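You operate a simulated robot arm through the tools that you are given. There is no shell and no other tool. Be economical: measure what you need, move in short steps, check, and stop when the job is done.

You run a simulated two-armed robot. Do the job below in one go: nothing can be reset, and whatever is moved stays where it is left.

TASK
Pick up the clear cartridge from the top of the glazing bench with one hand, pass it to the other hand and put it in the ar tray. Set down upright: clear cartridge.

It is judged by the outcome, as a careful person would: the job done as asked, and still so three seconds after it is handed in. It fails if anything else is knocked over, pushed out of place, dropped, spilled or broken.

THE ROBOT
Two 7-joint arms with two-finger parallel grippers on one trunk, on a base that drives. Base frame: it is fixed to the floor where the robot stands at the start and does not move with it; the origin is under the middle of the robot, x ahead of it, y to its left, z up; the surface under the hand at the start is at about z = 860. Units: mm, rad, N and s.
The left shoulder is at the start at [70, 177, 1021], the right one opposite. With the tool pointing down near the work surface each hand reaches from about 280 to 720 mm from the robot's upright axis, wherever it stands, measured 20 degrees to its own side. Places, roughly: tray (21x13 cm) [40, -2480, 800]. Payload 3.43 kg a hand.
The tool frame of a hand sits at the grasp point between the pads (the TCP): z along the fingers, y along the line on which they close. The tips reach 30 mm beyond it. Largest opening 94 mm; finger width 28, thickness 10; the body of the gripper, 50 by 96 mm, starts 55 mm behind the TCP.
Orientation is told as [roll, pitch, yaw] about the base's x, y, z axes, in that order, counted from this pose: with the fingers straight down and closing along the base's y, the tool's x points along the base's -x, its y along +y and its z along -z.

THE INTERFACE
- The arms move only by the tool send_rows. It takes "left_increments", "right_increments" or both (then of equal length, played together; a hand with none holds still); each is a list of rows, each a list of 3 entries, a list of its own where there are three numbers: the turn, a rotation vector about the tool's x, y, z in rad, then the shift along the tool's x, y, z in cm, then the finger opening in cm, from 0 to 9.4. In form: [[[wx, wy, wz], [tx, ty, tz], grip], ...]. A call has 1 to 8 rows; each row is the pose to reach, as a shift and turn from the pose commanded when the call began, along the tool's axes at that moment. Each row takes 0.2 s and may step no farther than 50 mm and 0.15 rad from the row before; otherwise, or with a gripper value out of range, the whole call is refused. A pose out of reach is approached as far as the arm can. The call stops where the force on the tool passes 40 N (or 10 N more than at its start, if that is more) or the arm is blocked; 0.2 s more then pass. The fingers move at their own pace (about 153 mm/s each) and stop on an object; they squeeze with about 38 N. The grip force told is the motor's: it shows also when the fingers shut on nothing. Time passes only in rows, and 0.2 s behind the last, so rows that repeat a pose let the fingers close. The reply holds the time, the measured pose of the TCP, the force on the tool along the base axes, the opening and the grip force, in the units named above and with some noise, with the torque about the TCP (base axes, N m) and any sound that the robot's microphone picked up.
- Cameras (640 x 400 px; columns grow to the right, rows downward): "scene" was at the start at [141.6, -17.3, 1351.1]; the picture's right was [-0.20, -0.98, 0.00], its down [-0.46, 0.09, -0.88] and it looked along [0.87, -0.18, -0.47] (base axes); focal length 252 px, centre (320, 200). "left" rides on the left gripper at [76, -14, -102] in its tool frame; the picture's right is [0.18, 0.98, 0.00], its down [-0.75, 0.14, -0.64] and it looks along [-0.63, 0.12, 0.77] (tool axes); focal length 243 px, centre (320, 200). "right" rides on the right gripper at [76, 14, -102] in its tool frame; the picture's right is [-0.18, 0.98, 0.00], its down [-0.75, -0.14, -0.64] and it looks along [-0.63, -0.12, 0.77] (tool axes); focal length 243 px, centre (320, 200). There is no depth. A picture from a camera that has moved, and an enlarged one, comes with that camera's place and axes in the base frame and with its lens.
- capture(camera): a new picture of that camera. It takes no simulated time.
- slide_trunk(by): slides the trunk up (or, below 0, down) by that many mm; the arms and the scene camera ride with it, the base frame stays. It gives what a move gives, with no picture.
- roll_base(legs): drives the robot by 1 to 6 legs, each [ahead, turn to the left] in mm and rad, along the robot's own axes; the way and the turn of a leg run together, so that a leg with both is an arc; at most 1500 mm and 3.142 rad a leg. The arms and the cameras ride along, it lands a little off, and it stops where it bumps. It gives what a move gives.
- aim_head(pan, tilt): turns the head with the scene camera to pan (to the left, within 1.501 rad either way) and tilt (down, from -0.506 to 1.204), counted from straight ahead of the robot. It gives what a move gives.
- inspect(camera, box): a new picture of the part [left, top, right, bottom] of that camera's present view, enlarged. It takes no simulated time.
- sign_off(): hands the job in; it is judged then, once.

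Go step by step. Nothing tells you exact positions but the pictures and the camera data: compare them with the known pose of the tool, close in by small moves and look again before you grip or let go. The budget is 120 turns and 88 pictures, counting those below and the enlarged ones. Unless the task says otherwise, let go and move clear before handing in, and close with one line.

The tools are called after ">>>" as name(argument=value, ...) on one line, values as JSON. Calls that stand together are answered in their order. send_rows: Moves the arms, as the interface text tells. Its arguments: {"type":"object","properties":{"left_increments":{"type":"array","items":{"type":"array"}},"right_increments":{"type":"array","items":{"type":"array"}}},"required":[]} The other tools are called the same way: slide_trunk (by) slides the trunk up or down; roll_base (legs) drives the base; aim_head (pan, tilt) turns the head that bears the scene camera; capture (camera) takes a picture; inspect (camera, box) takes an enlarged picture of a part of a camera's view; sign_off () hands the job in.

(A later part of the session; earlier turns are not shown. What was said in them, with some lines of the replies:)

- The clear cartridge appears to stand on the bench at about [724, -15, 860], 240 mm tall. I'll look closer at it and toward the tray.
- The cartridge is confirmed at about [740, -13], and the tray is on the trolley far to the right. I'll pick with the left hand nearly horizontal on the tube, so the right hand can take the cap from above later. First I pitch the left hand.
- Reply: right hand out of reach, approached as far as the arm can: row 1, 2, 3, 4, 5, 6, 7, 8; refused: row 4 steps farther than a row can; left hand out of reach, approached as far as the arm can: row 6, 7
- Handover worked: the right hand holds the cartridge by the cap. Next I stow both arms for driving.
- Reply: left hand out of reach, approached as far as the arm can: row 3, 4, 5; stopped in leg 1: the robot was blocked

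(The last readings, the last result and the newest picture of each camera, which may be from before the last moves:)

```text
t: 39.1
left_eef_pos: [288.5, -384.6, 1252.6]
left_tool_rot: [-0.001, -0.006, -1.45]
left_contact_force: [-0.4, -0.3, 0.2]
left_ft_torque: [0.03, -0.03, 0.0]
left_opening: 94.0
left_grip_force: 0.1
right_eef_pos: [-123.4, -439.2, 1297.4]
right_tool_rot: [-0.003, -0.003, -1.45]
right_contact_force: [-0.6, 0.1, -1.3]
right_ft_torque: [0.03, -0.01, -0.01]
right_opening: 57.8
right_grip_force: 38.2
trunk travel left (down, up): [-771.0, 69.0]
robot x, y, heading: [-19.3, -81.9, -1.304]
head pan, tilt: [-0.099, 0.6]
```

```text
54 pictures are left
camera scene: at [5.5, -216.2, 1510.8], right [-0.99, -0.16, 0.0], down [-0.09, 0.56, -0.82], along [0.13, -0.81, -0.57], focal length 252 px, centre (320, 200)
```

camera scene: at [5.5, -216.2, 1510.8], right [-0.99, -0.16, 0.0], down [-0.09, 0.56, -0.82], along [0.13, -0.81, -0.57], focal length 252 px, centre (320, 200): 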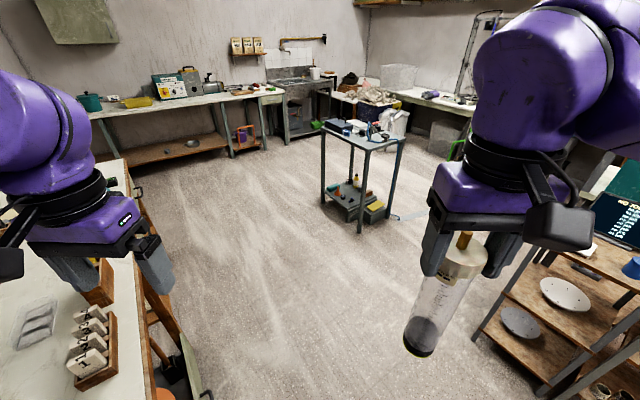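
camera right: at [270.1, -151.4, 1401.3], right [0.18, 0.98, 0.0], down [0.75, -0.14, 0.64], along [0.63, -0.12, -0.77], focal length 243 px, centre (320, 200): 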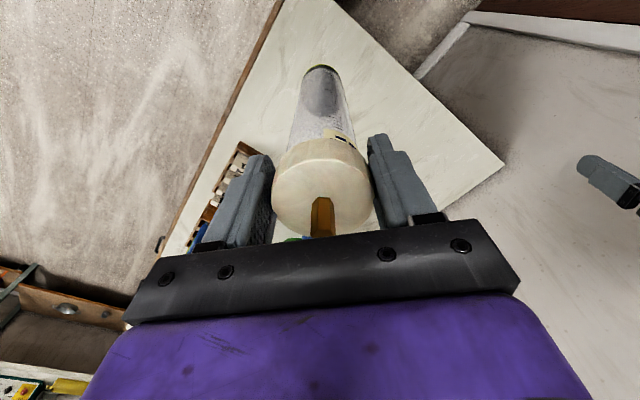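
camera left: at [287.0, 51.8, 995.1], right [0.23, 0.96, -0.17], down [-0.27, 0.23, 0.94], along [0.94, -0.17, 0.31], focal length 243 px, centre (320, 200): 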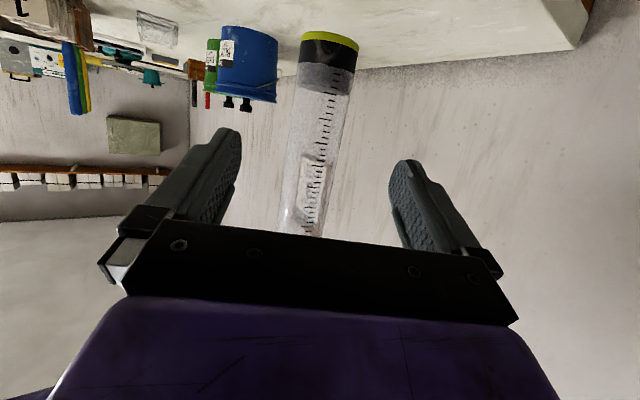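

>>> aim_head(pan=0.7, tilt=1.2)

>>> capture(camera="scene")

>>> aim_head(pan=1.45, tilt=1.0)

>>> capture(camera="scene")

```text
t: 40.3
left_eef_pos: [289.2, -382.8, 1252.5]
left_tool_rot: [-0.002, -0.006, -1.45]
left_contact_force: [0.2, -0.4, -1.0]
left_ft_torque: [-0.03, 0.03, -0.01]
left_opening: 94.1
left_grip_force: 0.1
right_eef_pos: [-121.4, -438.5, 1299.0]
right_tool_rot: [-0.003, -0.002, -1.45]
right_contact_force: [-0.2, -0.2, -1.8]
right_ft_torque: [0.04, -0.02, 0.03]
right_opening: 57.5
right_grip_force: 37.8
trunk travel left (down, up): [-771.0, 69.0]
robot x, y, heading: [-21.1, -81.5, -1.309]
head pan, tilt: [0.7, 1.201]
```

```text
53 pictures are left
camera scene: at [38.6, -159.4, 1466.3], right [-0.57, -0.82, 0.0], down [-0.76, 0.54, -0.36], along [0.3, -0.21, -0.93], focal length 252 px, centre (320, 200)
```

scene: 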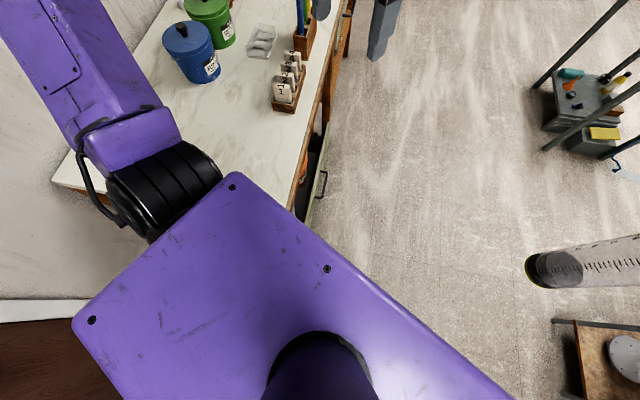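

```text
t: 41.4
left_eef_pos: [290.8, -383.1, 1253.3]
left_tool_rot: [-0.003, -0.007, -1.451]
left_contact_force: [1.2, 0.5, -0.2]
left_ft_torque: [0.01, 0.01, 0.01]
left_opening: 93.8
left_grip_force: 0.0
right_eef_pos: [-123.2, -438.3, 1298.0]
right_tool_rot: [-0.003, -0.001, -1.45]
right_contact_force: [-0.4, -0.1, -2.2]
right_ft_torque: [0.01, 0.03, 0.01]
right_opening: 57.5
right_grip_force: 37.7
trunk travel left (down, up): [-771.0, 69.0]
robot x, y, heading: [-23.8, -80.9, -1.314]
head pan, tilt: [1.45, 1.0]
```

```text
52 pictures are left
camera scene: at [62.0, -117.4, 1478.9], right [0.14, -0.99, 0.0], down [-0.83, -0.12, -0.54], along [0.53, 0.07, -0.84], focal length 252 px, centre (320, 200)
```

scene: 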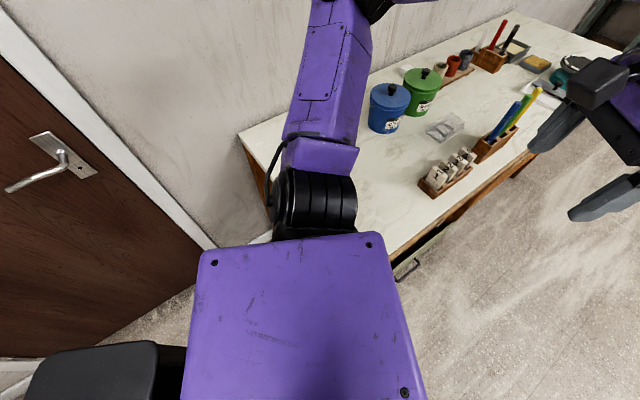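

>>> roll_base(legs=[[-150, 0], [0, -0.59], [400, 0], [0, 0.45], [800, 0]])

>>> aim_head(pan=0.2, tilt=0.6)

>>> capture(camera="scene")

```text
t: 51.6
left_eef_pos: [140.0, -1458.0, 1253.2]
left_tool_rot: [-0.003, -0.007, -1.611]
left_contact_force: [0.4, -0.5, -1.1]
left_ft_torque: [-0.03, 0.02, 0.01]
left_opening: 93.7
left_grip_force: 0.0
right_eef_pos: [-275.2, -1447.7, 1298.6]
right_tool_rot: [-0.002, -0.003, -1.611]
right_contact_force: [0.1, 0.1, -1.5]
right_ft_torque: [0.02, -0.01, 0.01]
right_opening: 57.5
right_grip_force: 37.8
trunk travel left (down, up): [-771.0, 69.0]
robot x, y, heading: [-120.0, -1111.2, -1.472]
head pan, tilt: [1.45, 1.0]
```

```text
t: 53.1
left_eef_pos: [140.1, -1459.7, 1252.8]
left_tool_rot: [-0.004, -0.007, -1.611]
left_contact_force: [0.1, -0.1, -0.5]
left_ft_torque: [0.03, -0.02, -0.01]
left_opening: 94.1
left_grip_force: 0.0
right_eef_pos: [-276.5, -1448.1, 1299.5]
right_tool_rot: [-0.004, -0.003, -1.611]
right_contact_force: [0.3, 0.2, -1.0]
right_ft_torque: [0.01, 0.01, 0.0]
right_opening: 57.4
right_grip_force: 38.3
trunk travel left (down, up): [-771.0, 69.0]
robot x, y, heading: [-117.5, -1112.6, -1.469]
head pan, tilt: [0.201, 0.6]
```

```text
51 pictures are left
camera scene: at [-85.2, -1243.7, 1510.9], right [-0.96, -0.3, 0.0], down [-0.17, 0.54, -0.82], along [0.24, -0.79, -0.57], focal length 252 px, centre (320, 200)
```

scene: 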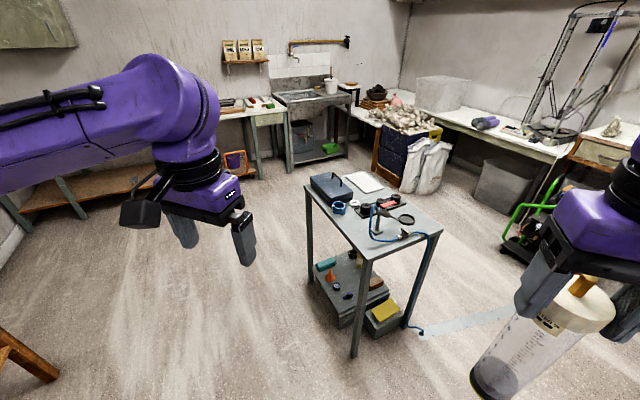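

>>> roll_base(legs=[[0, 0.598], [1400, 0], [414, 0], [0, -1.972]])

>>> aim_head(pan=-0.2, tilt=0.6)

>>> capture(camera="scene")

```text
t: 68.5
left_eef_pos: [803.7, -2861.6, 1252.8]
left_tool_rot: [-0.003, -0.007, -2.902]
left_contact_force: [0.5, 0.0, 0.3]
left_ft_torque: [-0.03, -0.01, -0.01]
left_opening: 94.1
left_grip_force: 0.2
right_eef_pos: [700.0, -2458.0, 1298.1]
right_tool_rot: [-0.003, -0.001, -2.902]
right_contact_force: [1.3, 0.1, -1.5]
right_ft_torque: [0.02, 0.0, 0.0]
right_opening: 57.6
right_grip_force: 37.6
trunk travel left (down, up): [-771.0, 69.0]
robot x, y, heading: [1069.1, -2517.2, -2.763]
head pan, tilt: [0.201, 0.6]
```

```text
t: 69.4
left_eef_pos: [804.3, -2860.0, 1253.3]
left_tool_rot: [-0.002, -0.005, -2.903]
left_contact_force: [-0.1, -0.1, 0.8]
left_ft_torque: [0.0, 0.05, -0.04]
left_opening: 93.9
left_grip_force: 0.0
right_eef_pos: [700.0, -2458.4, 1299.0]
right_tool_rot: [-0.002, -0.003, -2.901]
right_contact_force: [-0.3, -0.2, -1.6]
right_ft_torque: [0.0, -0.05, -0.01]
right_opening: 57.6
right_grip_force: 37.7
trunk travel left (down, up): [-771.0, 69.0]
robot x, y, heading: [1068.3, -2517.7, -2.76]
head pan, tilt: [-0.201, 0.6]
```

```text
50 pictures are left
camera scene: at [936.9, -2549.4, 1510.9], right [-0.18, 0.98, 0.0], down [0.56, 0.1, -0.82], along [-0.81, -0.15, -0.57], focal length 252 px, centre (320, 200)
```

scene: 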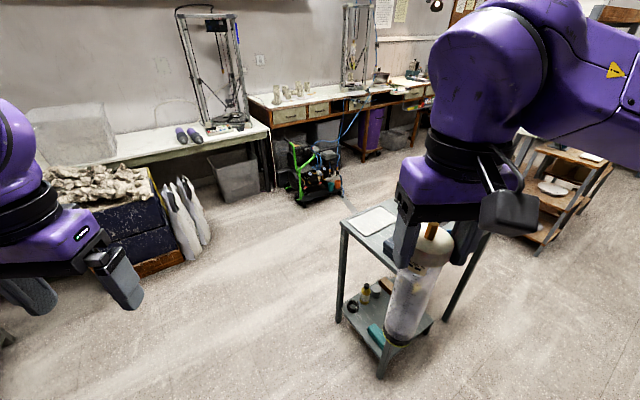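

>>> roll_base(legs=[[0, -0.121], [520, 0], [0, -0.3]])

>>> aim_head(pan=-0.2, tilt=0.8)

>>> capture(camera="scene")

>>> capture(camera="right")

```text
t: 74.0
left_eef_pos: [177.1, -2852.0, 1253.4]
left_tool_rot: [-0.003, -0.007, 2.952]
left_contact_force: [-0.2, 0.7, 0.2]
left_ft_torque: [0.01, -0.02, -0.02]
left_opening: 94.1
left_grip_force: 0.1
right_eef_pos: [250.0, -2442.8, 1299.1]
right_tool_rot: [-0.005, -0.003, 2.954]
right_contact_force: [-0.9, 0.3, -1.3]
right_ft_torque: [0.03, 0.0, 0.0]
right_opening: 57.5
right_grip_force: 38.1
trunk travel left (down, up): [-771.0, 69.0]
robot x, y, heading: [559.7, -2650.3, 3.096]
head pan, tilt: [-0.201, 0.6]
```

```text
t: 74.7
left_eef_pos: [177.5, -2850.9, 1253.4]
left_tool_rot: [-0.004, -0.007, 2.953]
left_contact_force: [-0.2, -0.4, -0.5]
left_ft_torque: [-0.01, -0.01, -0.01]
left_opening: 94.1
left_grip_force: 0.1
right_eef_pos: [250.5, -2442.8, 1299.1]
right_tool_rot: [-0.005, -0.002, 2.953]
right_contact_force: [-0.9, 1.1, -1.5]
right_ft_torque: [-0.04, 0.0, 0.03]
right_opening: 57.8
right_grip_force: 37.5
trunk travel left (down, up): [-771.0, 69.0]
robot x, y, heading: [560.2, -2649.3, 3.093]
head pan, tilt: [-0.201, 0.799]
```

```text
49 pictures are left
camera scene: at [434.8, -2623.8, 1494.1], right [0.25, 0.97, 0.0], down [0.69, -0.18, -0.7], along [-0.68, 0.17, -0.72], focal length 252 px, centre (320, 200)
```

scene: 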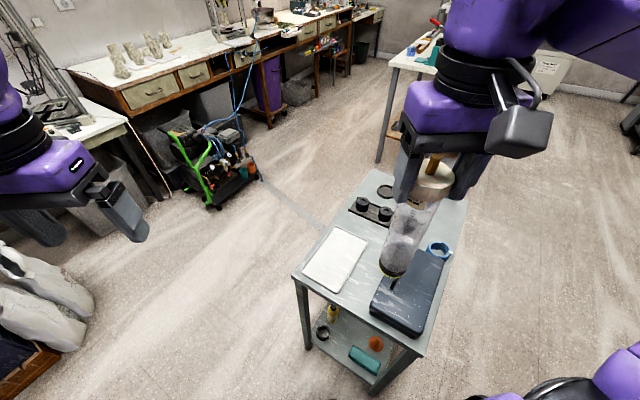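

```text
48 pictures are left
camera right: at [321.6, -2471.3, 1401.4], right [-0.36, -0.93, 0.0], down [-0.71, 0.28, 0.64], along [-0.6, 0.24, -0.76], focal length 243 px, centre (320, 200)
```

right: 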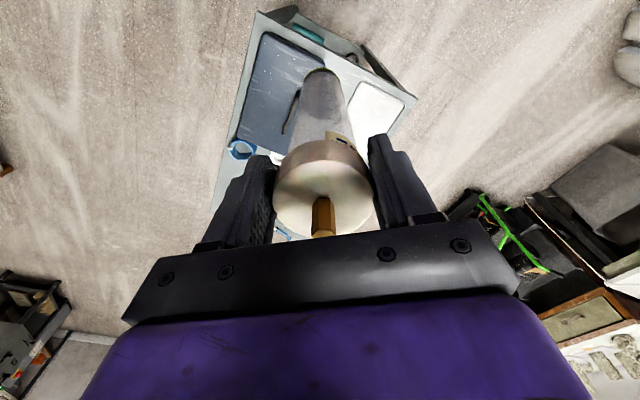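

>>> inspect(camera="scene", box=[280, 160, 480, 360])

```text
2.00 times, centred on (380, 260) of scene
camera zoom: at [434.8, -2623.8, 1494.1], right [0.25, 0.97, 0.0], down [0.69, -0.18, -0.7], along [-0.68, 0.17, -0.72], focal length 504 px, centre (200, 80)
```

zoom: 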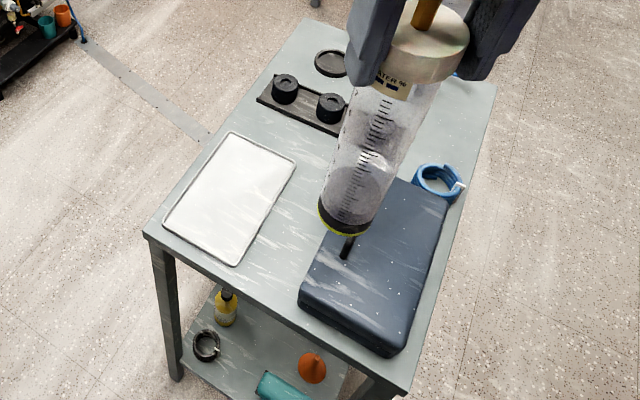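

>>> send_rows(right_increments=[[[0, 0, 0], [-3.4, 1.18, 0], 3], [[0, 0, 0], [-6.8, 2.35, 0], 3], [[0, 0, 0], [-10.2, 3.53, 1], 3], [[0, 0, 0], [-13.6, 4.7, 3], 3], [[0, 0, 0], [-17, 5.88, 6], 3], [[0, 0, 0], [-19, 6.5, 10], 3], [[0, 0, 0], [-20.4, 7.06, 14], 3], [[0, 0, 0], [-20.4, 7.06, 14], 3]])

>>> capture(camera="scene")

>>> capture(camera="right")

```text
t: 76.5
left_eef_pos: [177.7, -2851.4, 1253.6]
left_tool_rot: [-0.004, -0.007, 2.952]
left_contact_force: [-0.2, 0.7, -0.7]
left_ft_torque: [0.01, 0.03, 0.03]
left_opening: 93.9
left_grip_force: 0.0
right_eef_pos: [38.3, -2468.1, 1159.7]
right_tool_rot: [-0.004, -0.003, 2.953]
right_contact_force: [-0.2, 0.2, -1.3]
right_ft_torque: [-0.01, -0.08, -0.03]
right_opening: 57.6
right_grip_force: 38.6
trunk travel left (down, up): [-771.0, 69.0]
robot x, y, heading: [561.2, -2646.7, 3.091]
head pan, tilt: [-0.201, 0.799]
```

```text
46 pictures are left
camera scene: at [435.2, -2624.5, 1494.1], right [0.25, 0.97, 0.0], down [0.69, -0.18, -0.7], along [-0.68, 0.17, -0.72], focal length 252 px, centre (320, 200)
```

scene: 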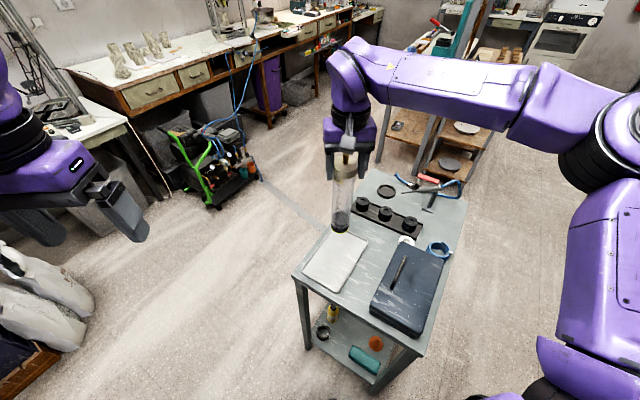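

```text
45 pictures are left
camera right: at [109.9, -2497.5, 1262.2], right [-0.37, -0.93, 0.0], down [-0.71, 0.28, 0.64], along [-0.6, 0.24, -0.76], focal length 243 px, centre (320, 200)
```

right: 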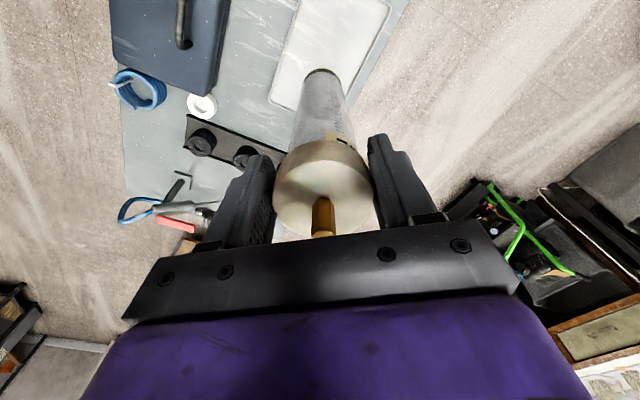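

>>> send_rows(right_increments=[[[0, 0, 0], [-0.5, 0.3, 2.5], 3], [[0, 0, 0], [-0.5, 0.3, 5], 3], [[0, 0, 0], [-0.5, 0.3, 7.5], 3], [[0, 0, 0], [-0.5, 0.3, 10], 3], [[0, 0, 0], [-0.5, 0.3, 11.5], 3], [[0, 0, 0], [-0.5, 0.3, 11.5], 3]])

>>> inspect(camera="scene", box=[270, 150, 430, 310])

>>> capture(camera="right")

```text
t: 77.9
left_eef_pos: [178.0, -2852.8, 1254.2]
left_tool_rot: [-0.004, -0.008, 2.952]
left_contact_force: [0.5, -0.5, 0.3]
left_ft_torque: [0.03, -0.02, 0.02]
left_opening: 94.0
left_grip_force: 0.0
right_eef_pos: [32.0, -2473.5, 1044.8]
right_tool_rot: [-0.004, 0.0, 2.953]
right_contact_force: [0.5, -0.5, -2.3]
right_ft_torque: [0.02, 0.01, 0.0]
right_opening: 57.6
right_grip_force: 38.0
trunk travel left (down, up): [-771.0, 69.0]
robot x, y, heading: [560.9, -2649.4, 3.091]
head pan, tilt: [-0.201, 0.799]
```

```text
2.50 times, centred on (350, 230) of scene
camera zoom: at [434.8, -2624.3, 1494.0], right [0.25, 0.97, 0.0], down [0.69, -0.18, -0.7], along [-0.68, 0.17, -0.72], focal length 630 px, centre (245, 125)
```

zoom: 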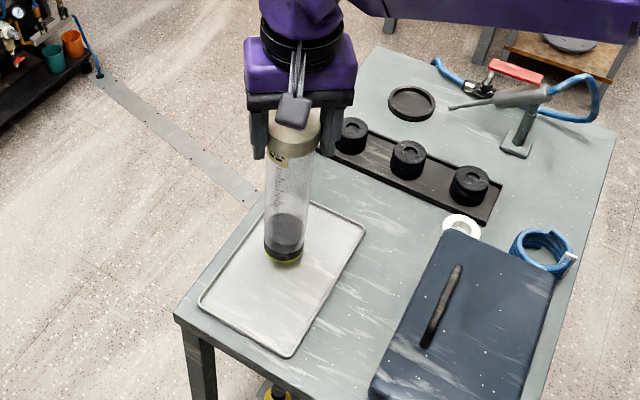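

```text
43 pictures are left
camera right: at [103.2, -2502.5, 1147.3], right [-0.37, -0.93, 0.0], down [-0.71, 0.28, 0.64], along [-0.6, 0.24, -0.77], focal length 243 px, centre (320, 200)
```

right: 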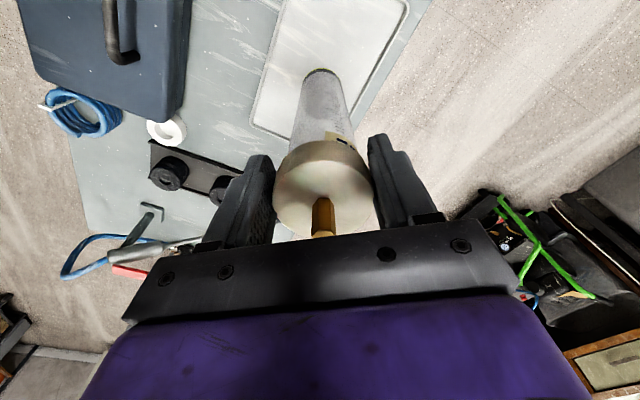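

>>> send_rows(right_increments=[[[0, 0, 0], [0, 0, 0.7], 3], [[0, 0, 0], [0, 0, 1.3], 3], [[0, 0, 0], [0, 0, 1.8], 3], [[0, 0, 0], [0, 0, 2.2], 3], [[0, 0, 0], [0, 0, 2.2], 3]])

>>> inspect(camera="scene", box=[300, 200, 400, 300])

```text
t: 79.1
left_eef_pos: [176.8, -2851.3, 1253.3]
left_tool_rot: [-0.005, -0.007, 2.954]
left_contact_force: [1.5, 0.3, -0.9]
left_ft_torque: [-0.02, -0.02, 0.0]
left_opening: 94.1
left_grip_force: 0.0
right_eef_pos: [30.9, -2474.9, 1023.1]
right_tool_rot: [-0.003, -0.005, 2.952]
right_contact_force: [-0.2, 0.3, 1.4]
right_ft_torque: [0.1, -0.02, 0.0]
right_opening: 57.5
right_grip_force: 38.3
trunk travel left (down, up): [-771.0, 69.0]
robot x, y, heading: [564.4, -2644.9, 3.089]
head pan, tilt: [-0.201, 0.799]
```

```text
4.00 times, centred on (350, 250) of scene
camera zoom: at [435.0, -2624.3, 1494.1], right [0.25, 0.97, 0.0], down [0.69, -0.18, -0.7], along [-0.68, 0.17, -0.72], focal length 1007 px, centre (200, 0)
```

zoom: 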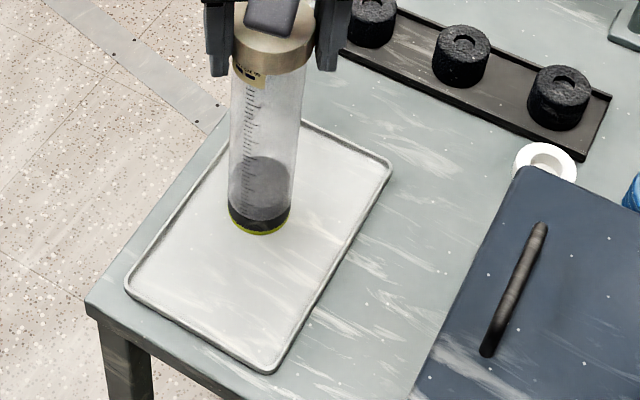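

>>> send_rows(right_increments=[[[0, 0, 0], [0, 0, 0.1], 3], [[0, 0, 0], [0, 0, 0.2], 3], [[0, 0, 0], [0, 0, 0.2], 3]])

```text
t: 79.9
left_eef_pos: [179.2, -2853.4, 1253.0]
left_tool_rot: [-0.002, -0.008, 2.952]
left_contact_force: [-0.2, 0.8, -0.7]
left_ft_torque: [0.02, 0.03, -0.02]
left_opening: 94.0
left_grip_force: 0.2
right_eef_pos: [32.3, -2476.2, 1022.4]
right_tool_rot: [-0.003, -0.006, 2.954]
right_contact_force: [-1.9, 0.9, 17.3]
right_ft_torque: [0.2, 0.17, 0.02]
right_opening: 57.7
right_grip_force: 38.3
trunk travel left (down, up): [-771.0, 69.0]
robot x, y, heading: [559.4, -2649.9, 3.094]
head pan, tilt: [-0.201, 0.799]
```

>>> send_rows(right_increments=[[[0, 0, 0], [0, 0, -0.15], 3], [[0, 0, 0], [0, 0, -0.15], 3]])

>>> send_rows(right_increments=[[[0, 0, 0], [0, 0, 0], 6.2], [[0, 0, 0], [0, 0, 0], 7.5], [[0, 0, 0], [0, 0, 0], 9.4], [[0, 0, 0], [0, 0, 0], 9.4]])

>>> capture(camera="right")

>>> inspect(camera="scene", box=[270, 150, 430, 310])

```text
t: 80.5
left_eef_pos: [179.7, -2852.7, 1253.5]
left_tool_rot: [-0.005, -0.008, 2.953]
left_contact_force: [-1.1, 0.1, 0.1]
left_ft_torque: [0.0, -0.01, 0.04]
left_opening: 93.9
left_grip_force: 0.1
right_eef_pos: [31.0, -2475.4, 1022.6]
right_tool_rot: [-0.002, -0.002, 2.953]
right_contact_force: [-1.7, 1.0, 14.0]
right_ft_torque: [0.12, 0.28, 0.0]
right_opening: 57.5
right_grip_force: 38.4
trunk travel left (down, up): [-771.0, 69.0]
robot x, y, heading: [562.3, -2649.9, 3.092]
head pan, tilt: [-0.201, 0.799]
```

```text
t: 81.5
left_eef_pos: [176.5, -2852.5, 1253.7]
left_tool_rot: [-0.004, -0.007, 2.953]
left_contact_force: [0.4, 0.7, -0.2]
left_ft_torque: [0.02, 0.01, -0.01]
left_opening: 93.9
left_grip_force: 0.0
right_eef_pos: [29.7, -2476.1, 1021.4]
right_tool_rot: [-0.004, -0.002, 2.954]
right_contact_force: [-0.2, 0.1, -0.5]
right_ft_torque: [0.03, 0.0, -0.02]
right_opening: 93.9
right_grip_force: 0.0
trunk travel left (down, up): [-771.0, 69.0]
robot x, y, heading: [558.3, -2647.8, 3.096]
head pan, tilt: [-0.201, 0.799]
```

```text
41 pictures are left
camera right: at [101.6, -2504.1, 1124.6], right [-0.37, -0.93, 0.0], down [-0.71, 0.28, 0.64], along [-0.6, 0.24, -0.76], focal length 243 px, centre (320, 200)
```

right: 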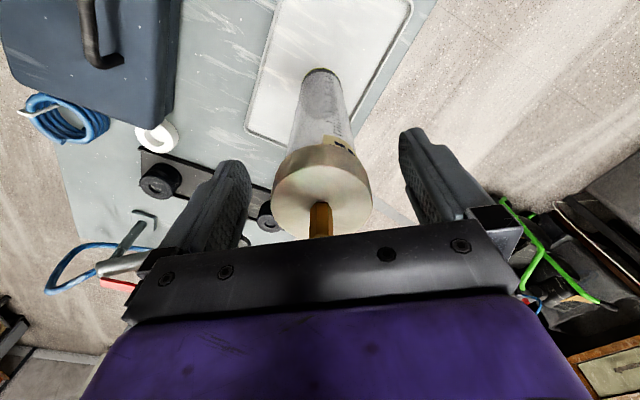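

```text
2.50 times, centred on (350, 230) of scene
camera zoom: at [434.8, -2624.3, 1494.0], right [0.25, 0.97, 0.0], down [0.69, -0.18, -0.7], along [-0.68, 0.17, -0.72], focal length 630 px, centre (245, 125)
```

zoom: 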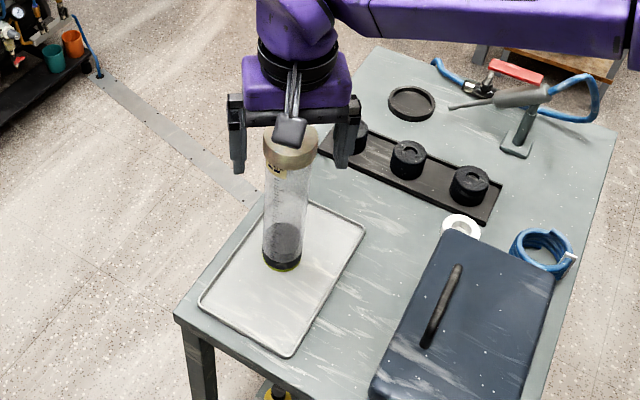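

It stands free and upright in the tray. I raise the hand straight up and move clear.

>>> send_rows(right_increments=[[[0, 0, 0], [0, 0, -2], 9.4], [[0, 0, 0], [0, 0, -5], 9.4], [[0, 0, 0], [0, 0, -9], 9.4], [[0, 0, 0], [0, 0, -13], 9.4], [[0, 0, 0], [0, 0, -16], 9.4], [[0, 0, 0], [4, 0, -18], 9.4], [[0, 0, 0], [8, 0, -19], 9.4], [[0, 0, 0], [12, -1, -20], 9.4]])

>>> capture(camera="scene")

>>> inspect(camera="scene", box=[270, 150, 430, 310])

```text
t: 83.3
left_eef_pos: [178.6, -2851.6, 1253.9]
left_tool_rot: [-0.003, -0.009, 2.952]
left_contact_force: [-0.1, -0.9, -0.1]
left_ft_torque: [0.01, -0.01, 0.0]
left_opening: 94.0
left_grip_force: 0.1
right_eef_pos: [151.0, -2487.5, 1223.8]
right_tool_rot: [-0.004, -0.004, 2.954]
right_contact_force: [-0.2, 0.9, 0.5]
right_ft_torque: [-0.01, 0.01, 0.04]
right_opening: 94.0
right_grip_force: 0.0
trunk travel left (down, up): [-771.0, 69.0]
robot x, y, heading: [564.3, -2649.9, 3.095]
head pan, tilt: [-0.201, 0.799]
```

```text
39 pictures are left
camera scene: at [436.5, -2623.6, 1494.2], right [0.25, 0.97, 0.0], down [0.69, -0.18, -0.7], along [-0.68, 0.17, -0.72], focal length 252 px, centre (320, 200)
```

scene: 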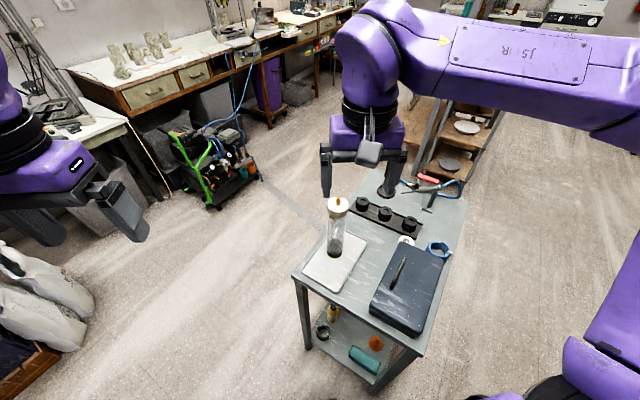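

```text
2.50 times, centred on (350, 230) of scene
camera zoom: at [436.5, -2623.6, 1494.2], right [0.25, 0.97, 0.0], down [0.69, -0.18, -0.7], along [-0.68, 0.17, -0.72], focal length 630 px, centre (245, 125)
```

zoom: 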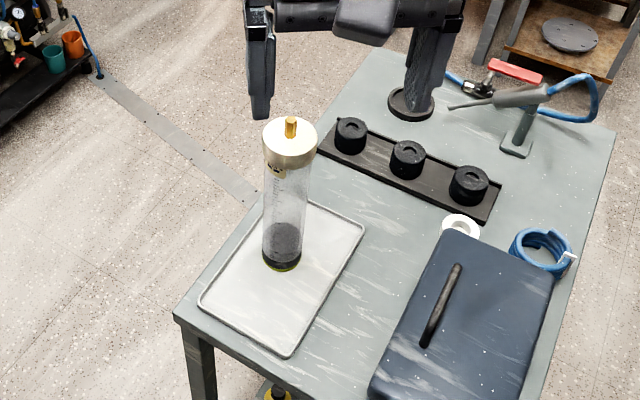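

The cartridge stands upright in the white tray, both hands are clear and nothing on the trolley has moved, so I'm handing in.

>>> sign_off()

```text
The job is handed in.
```

The clear cartridge is upright in the white tray at the position you gave for the AR tray. The left hand picked it up and passed it to the right, which set it down. On the way, the base bumped something at the bench corner and stopped; everything on the bench top still looked upright afterwards, but I couldn't see whether anything below had shifted.
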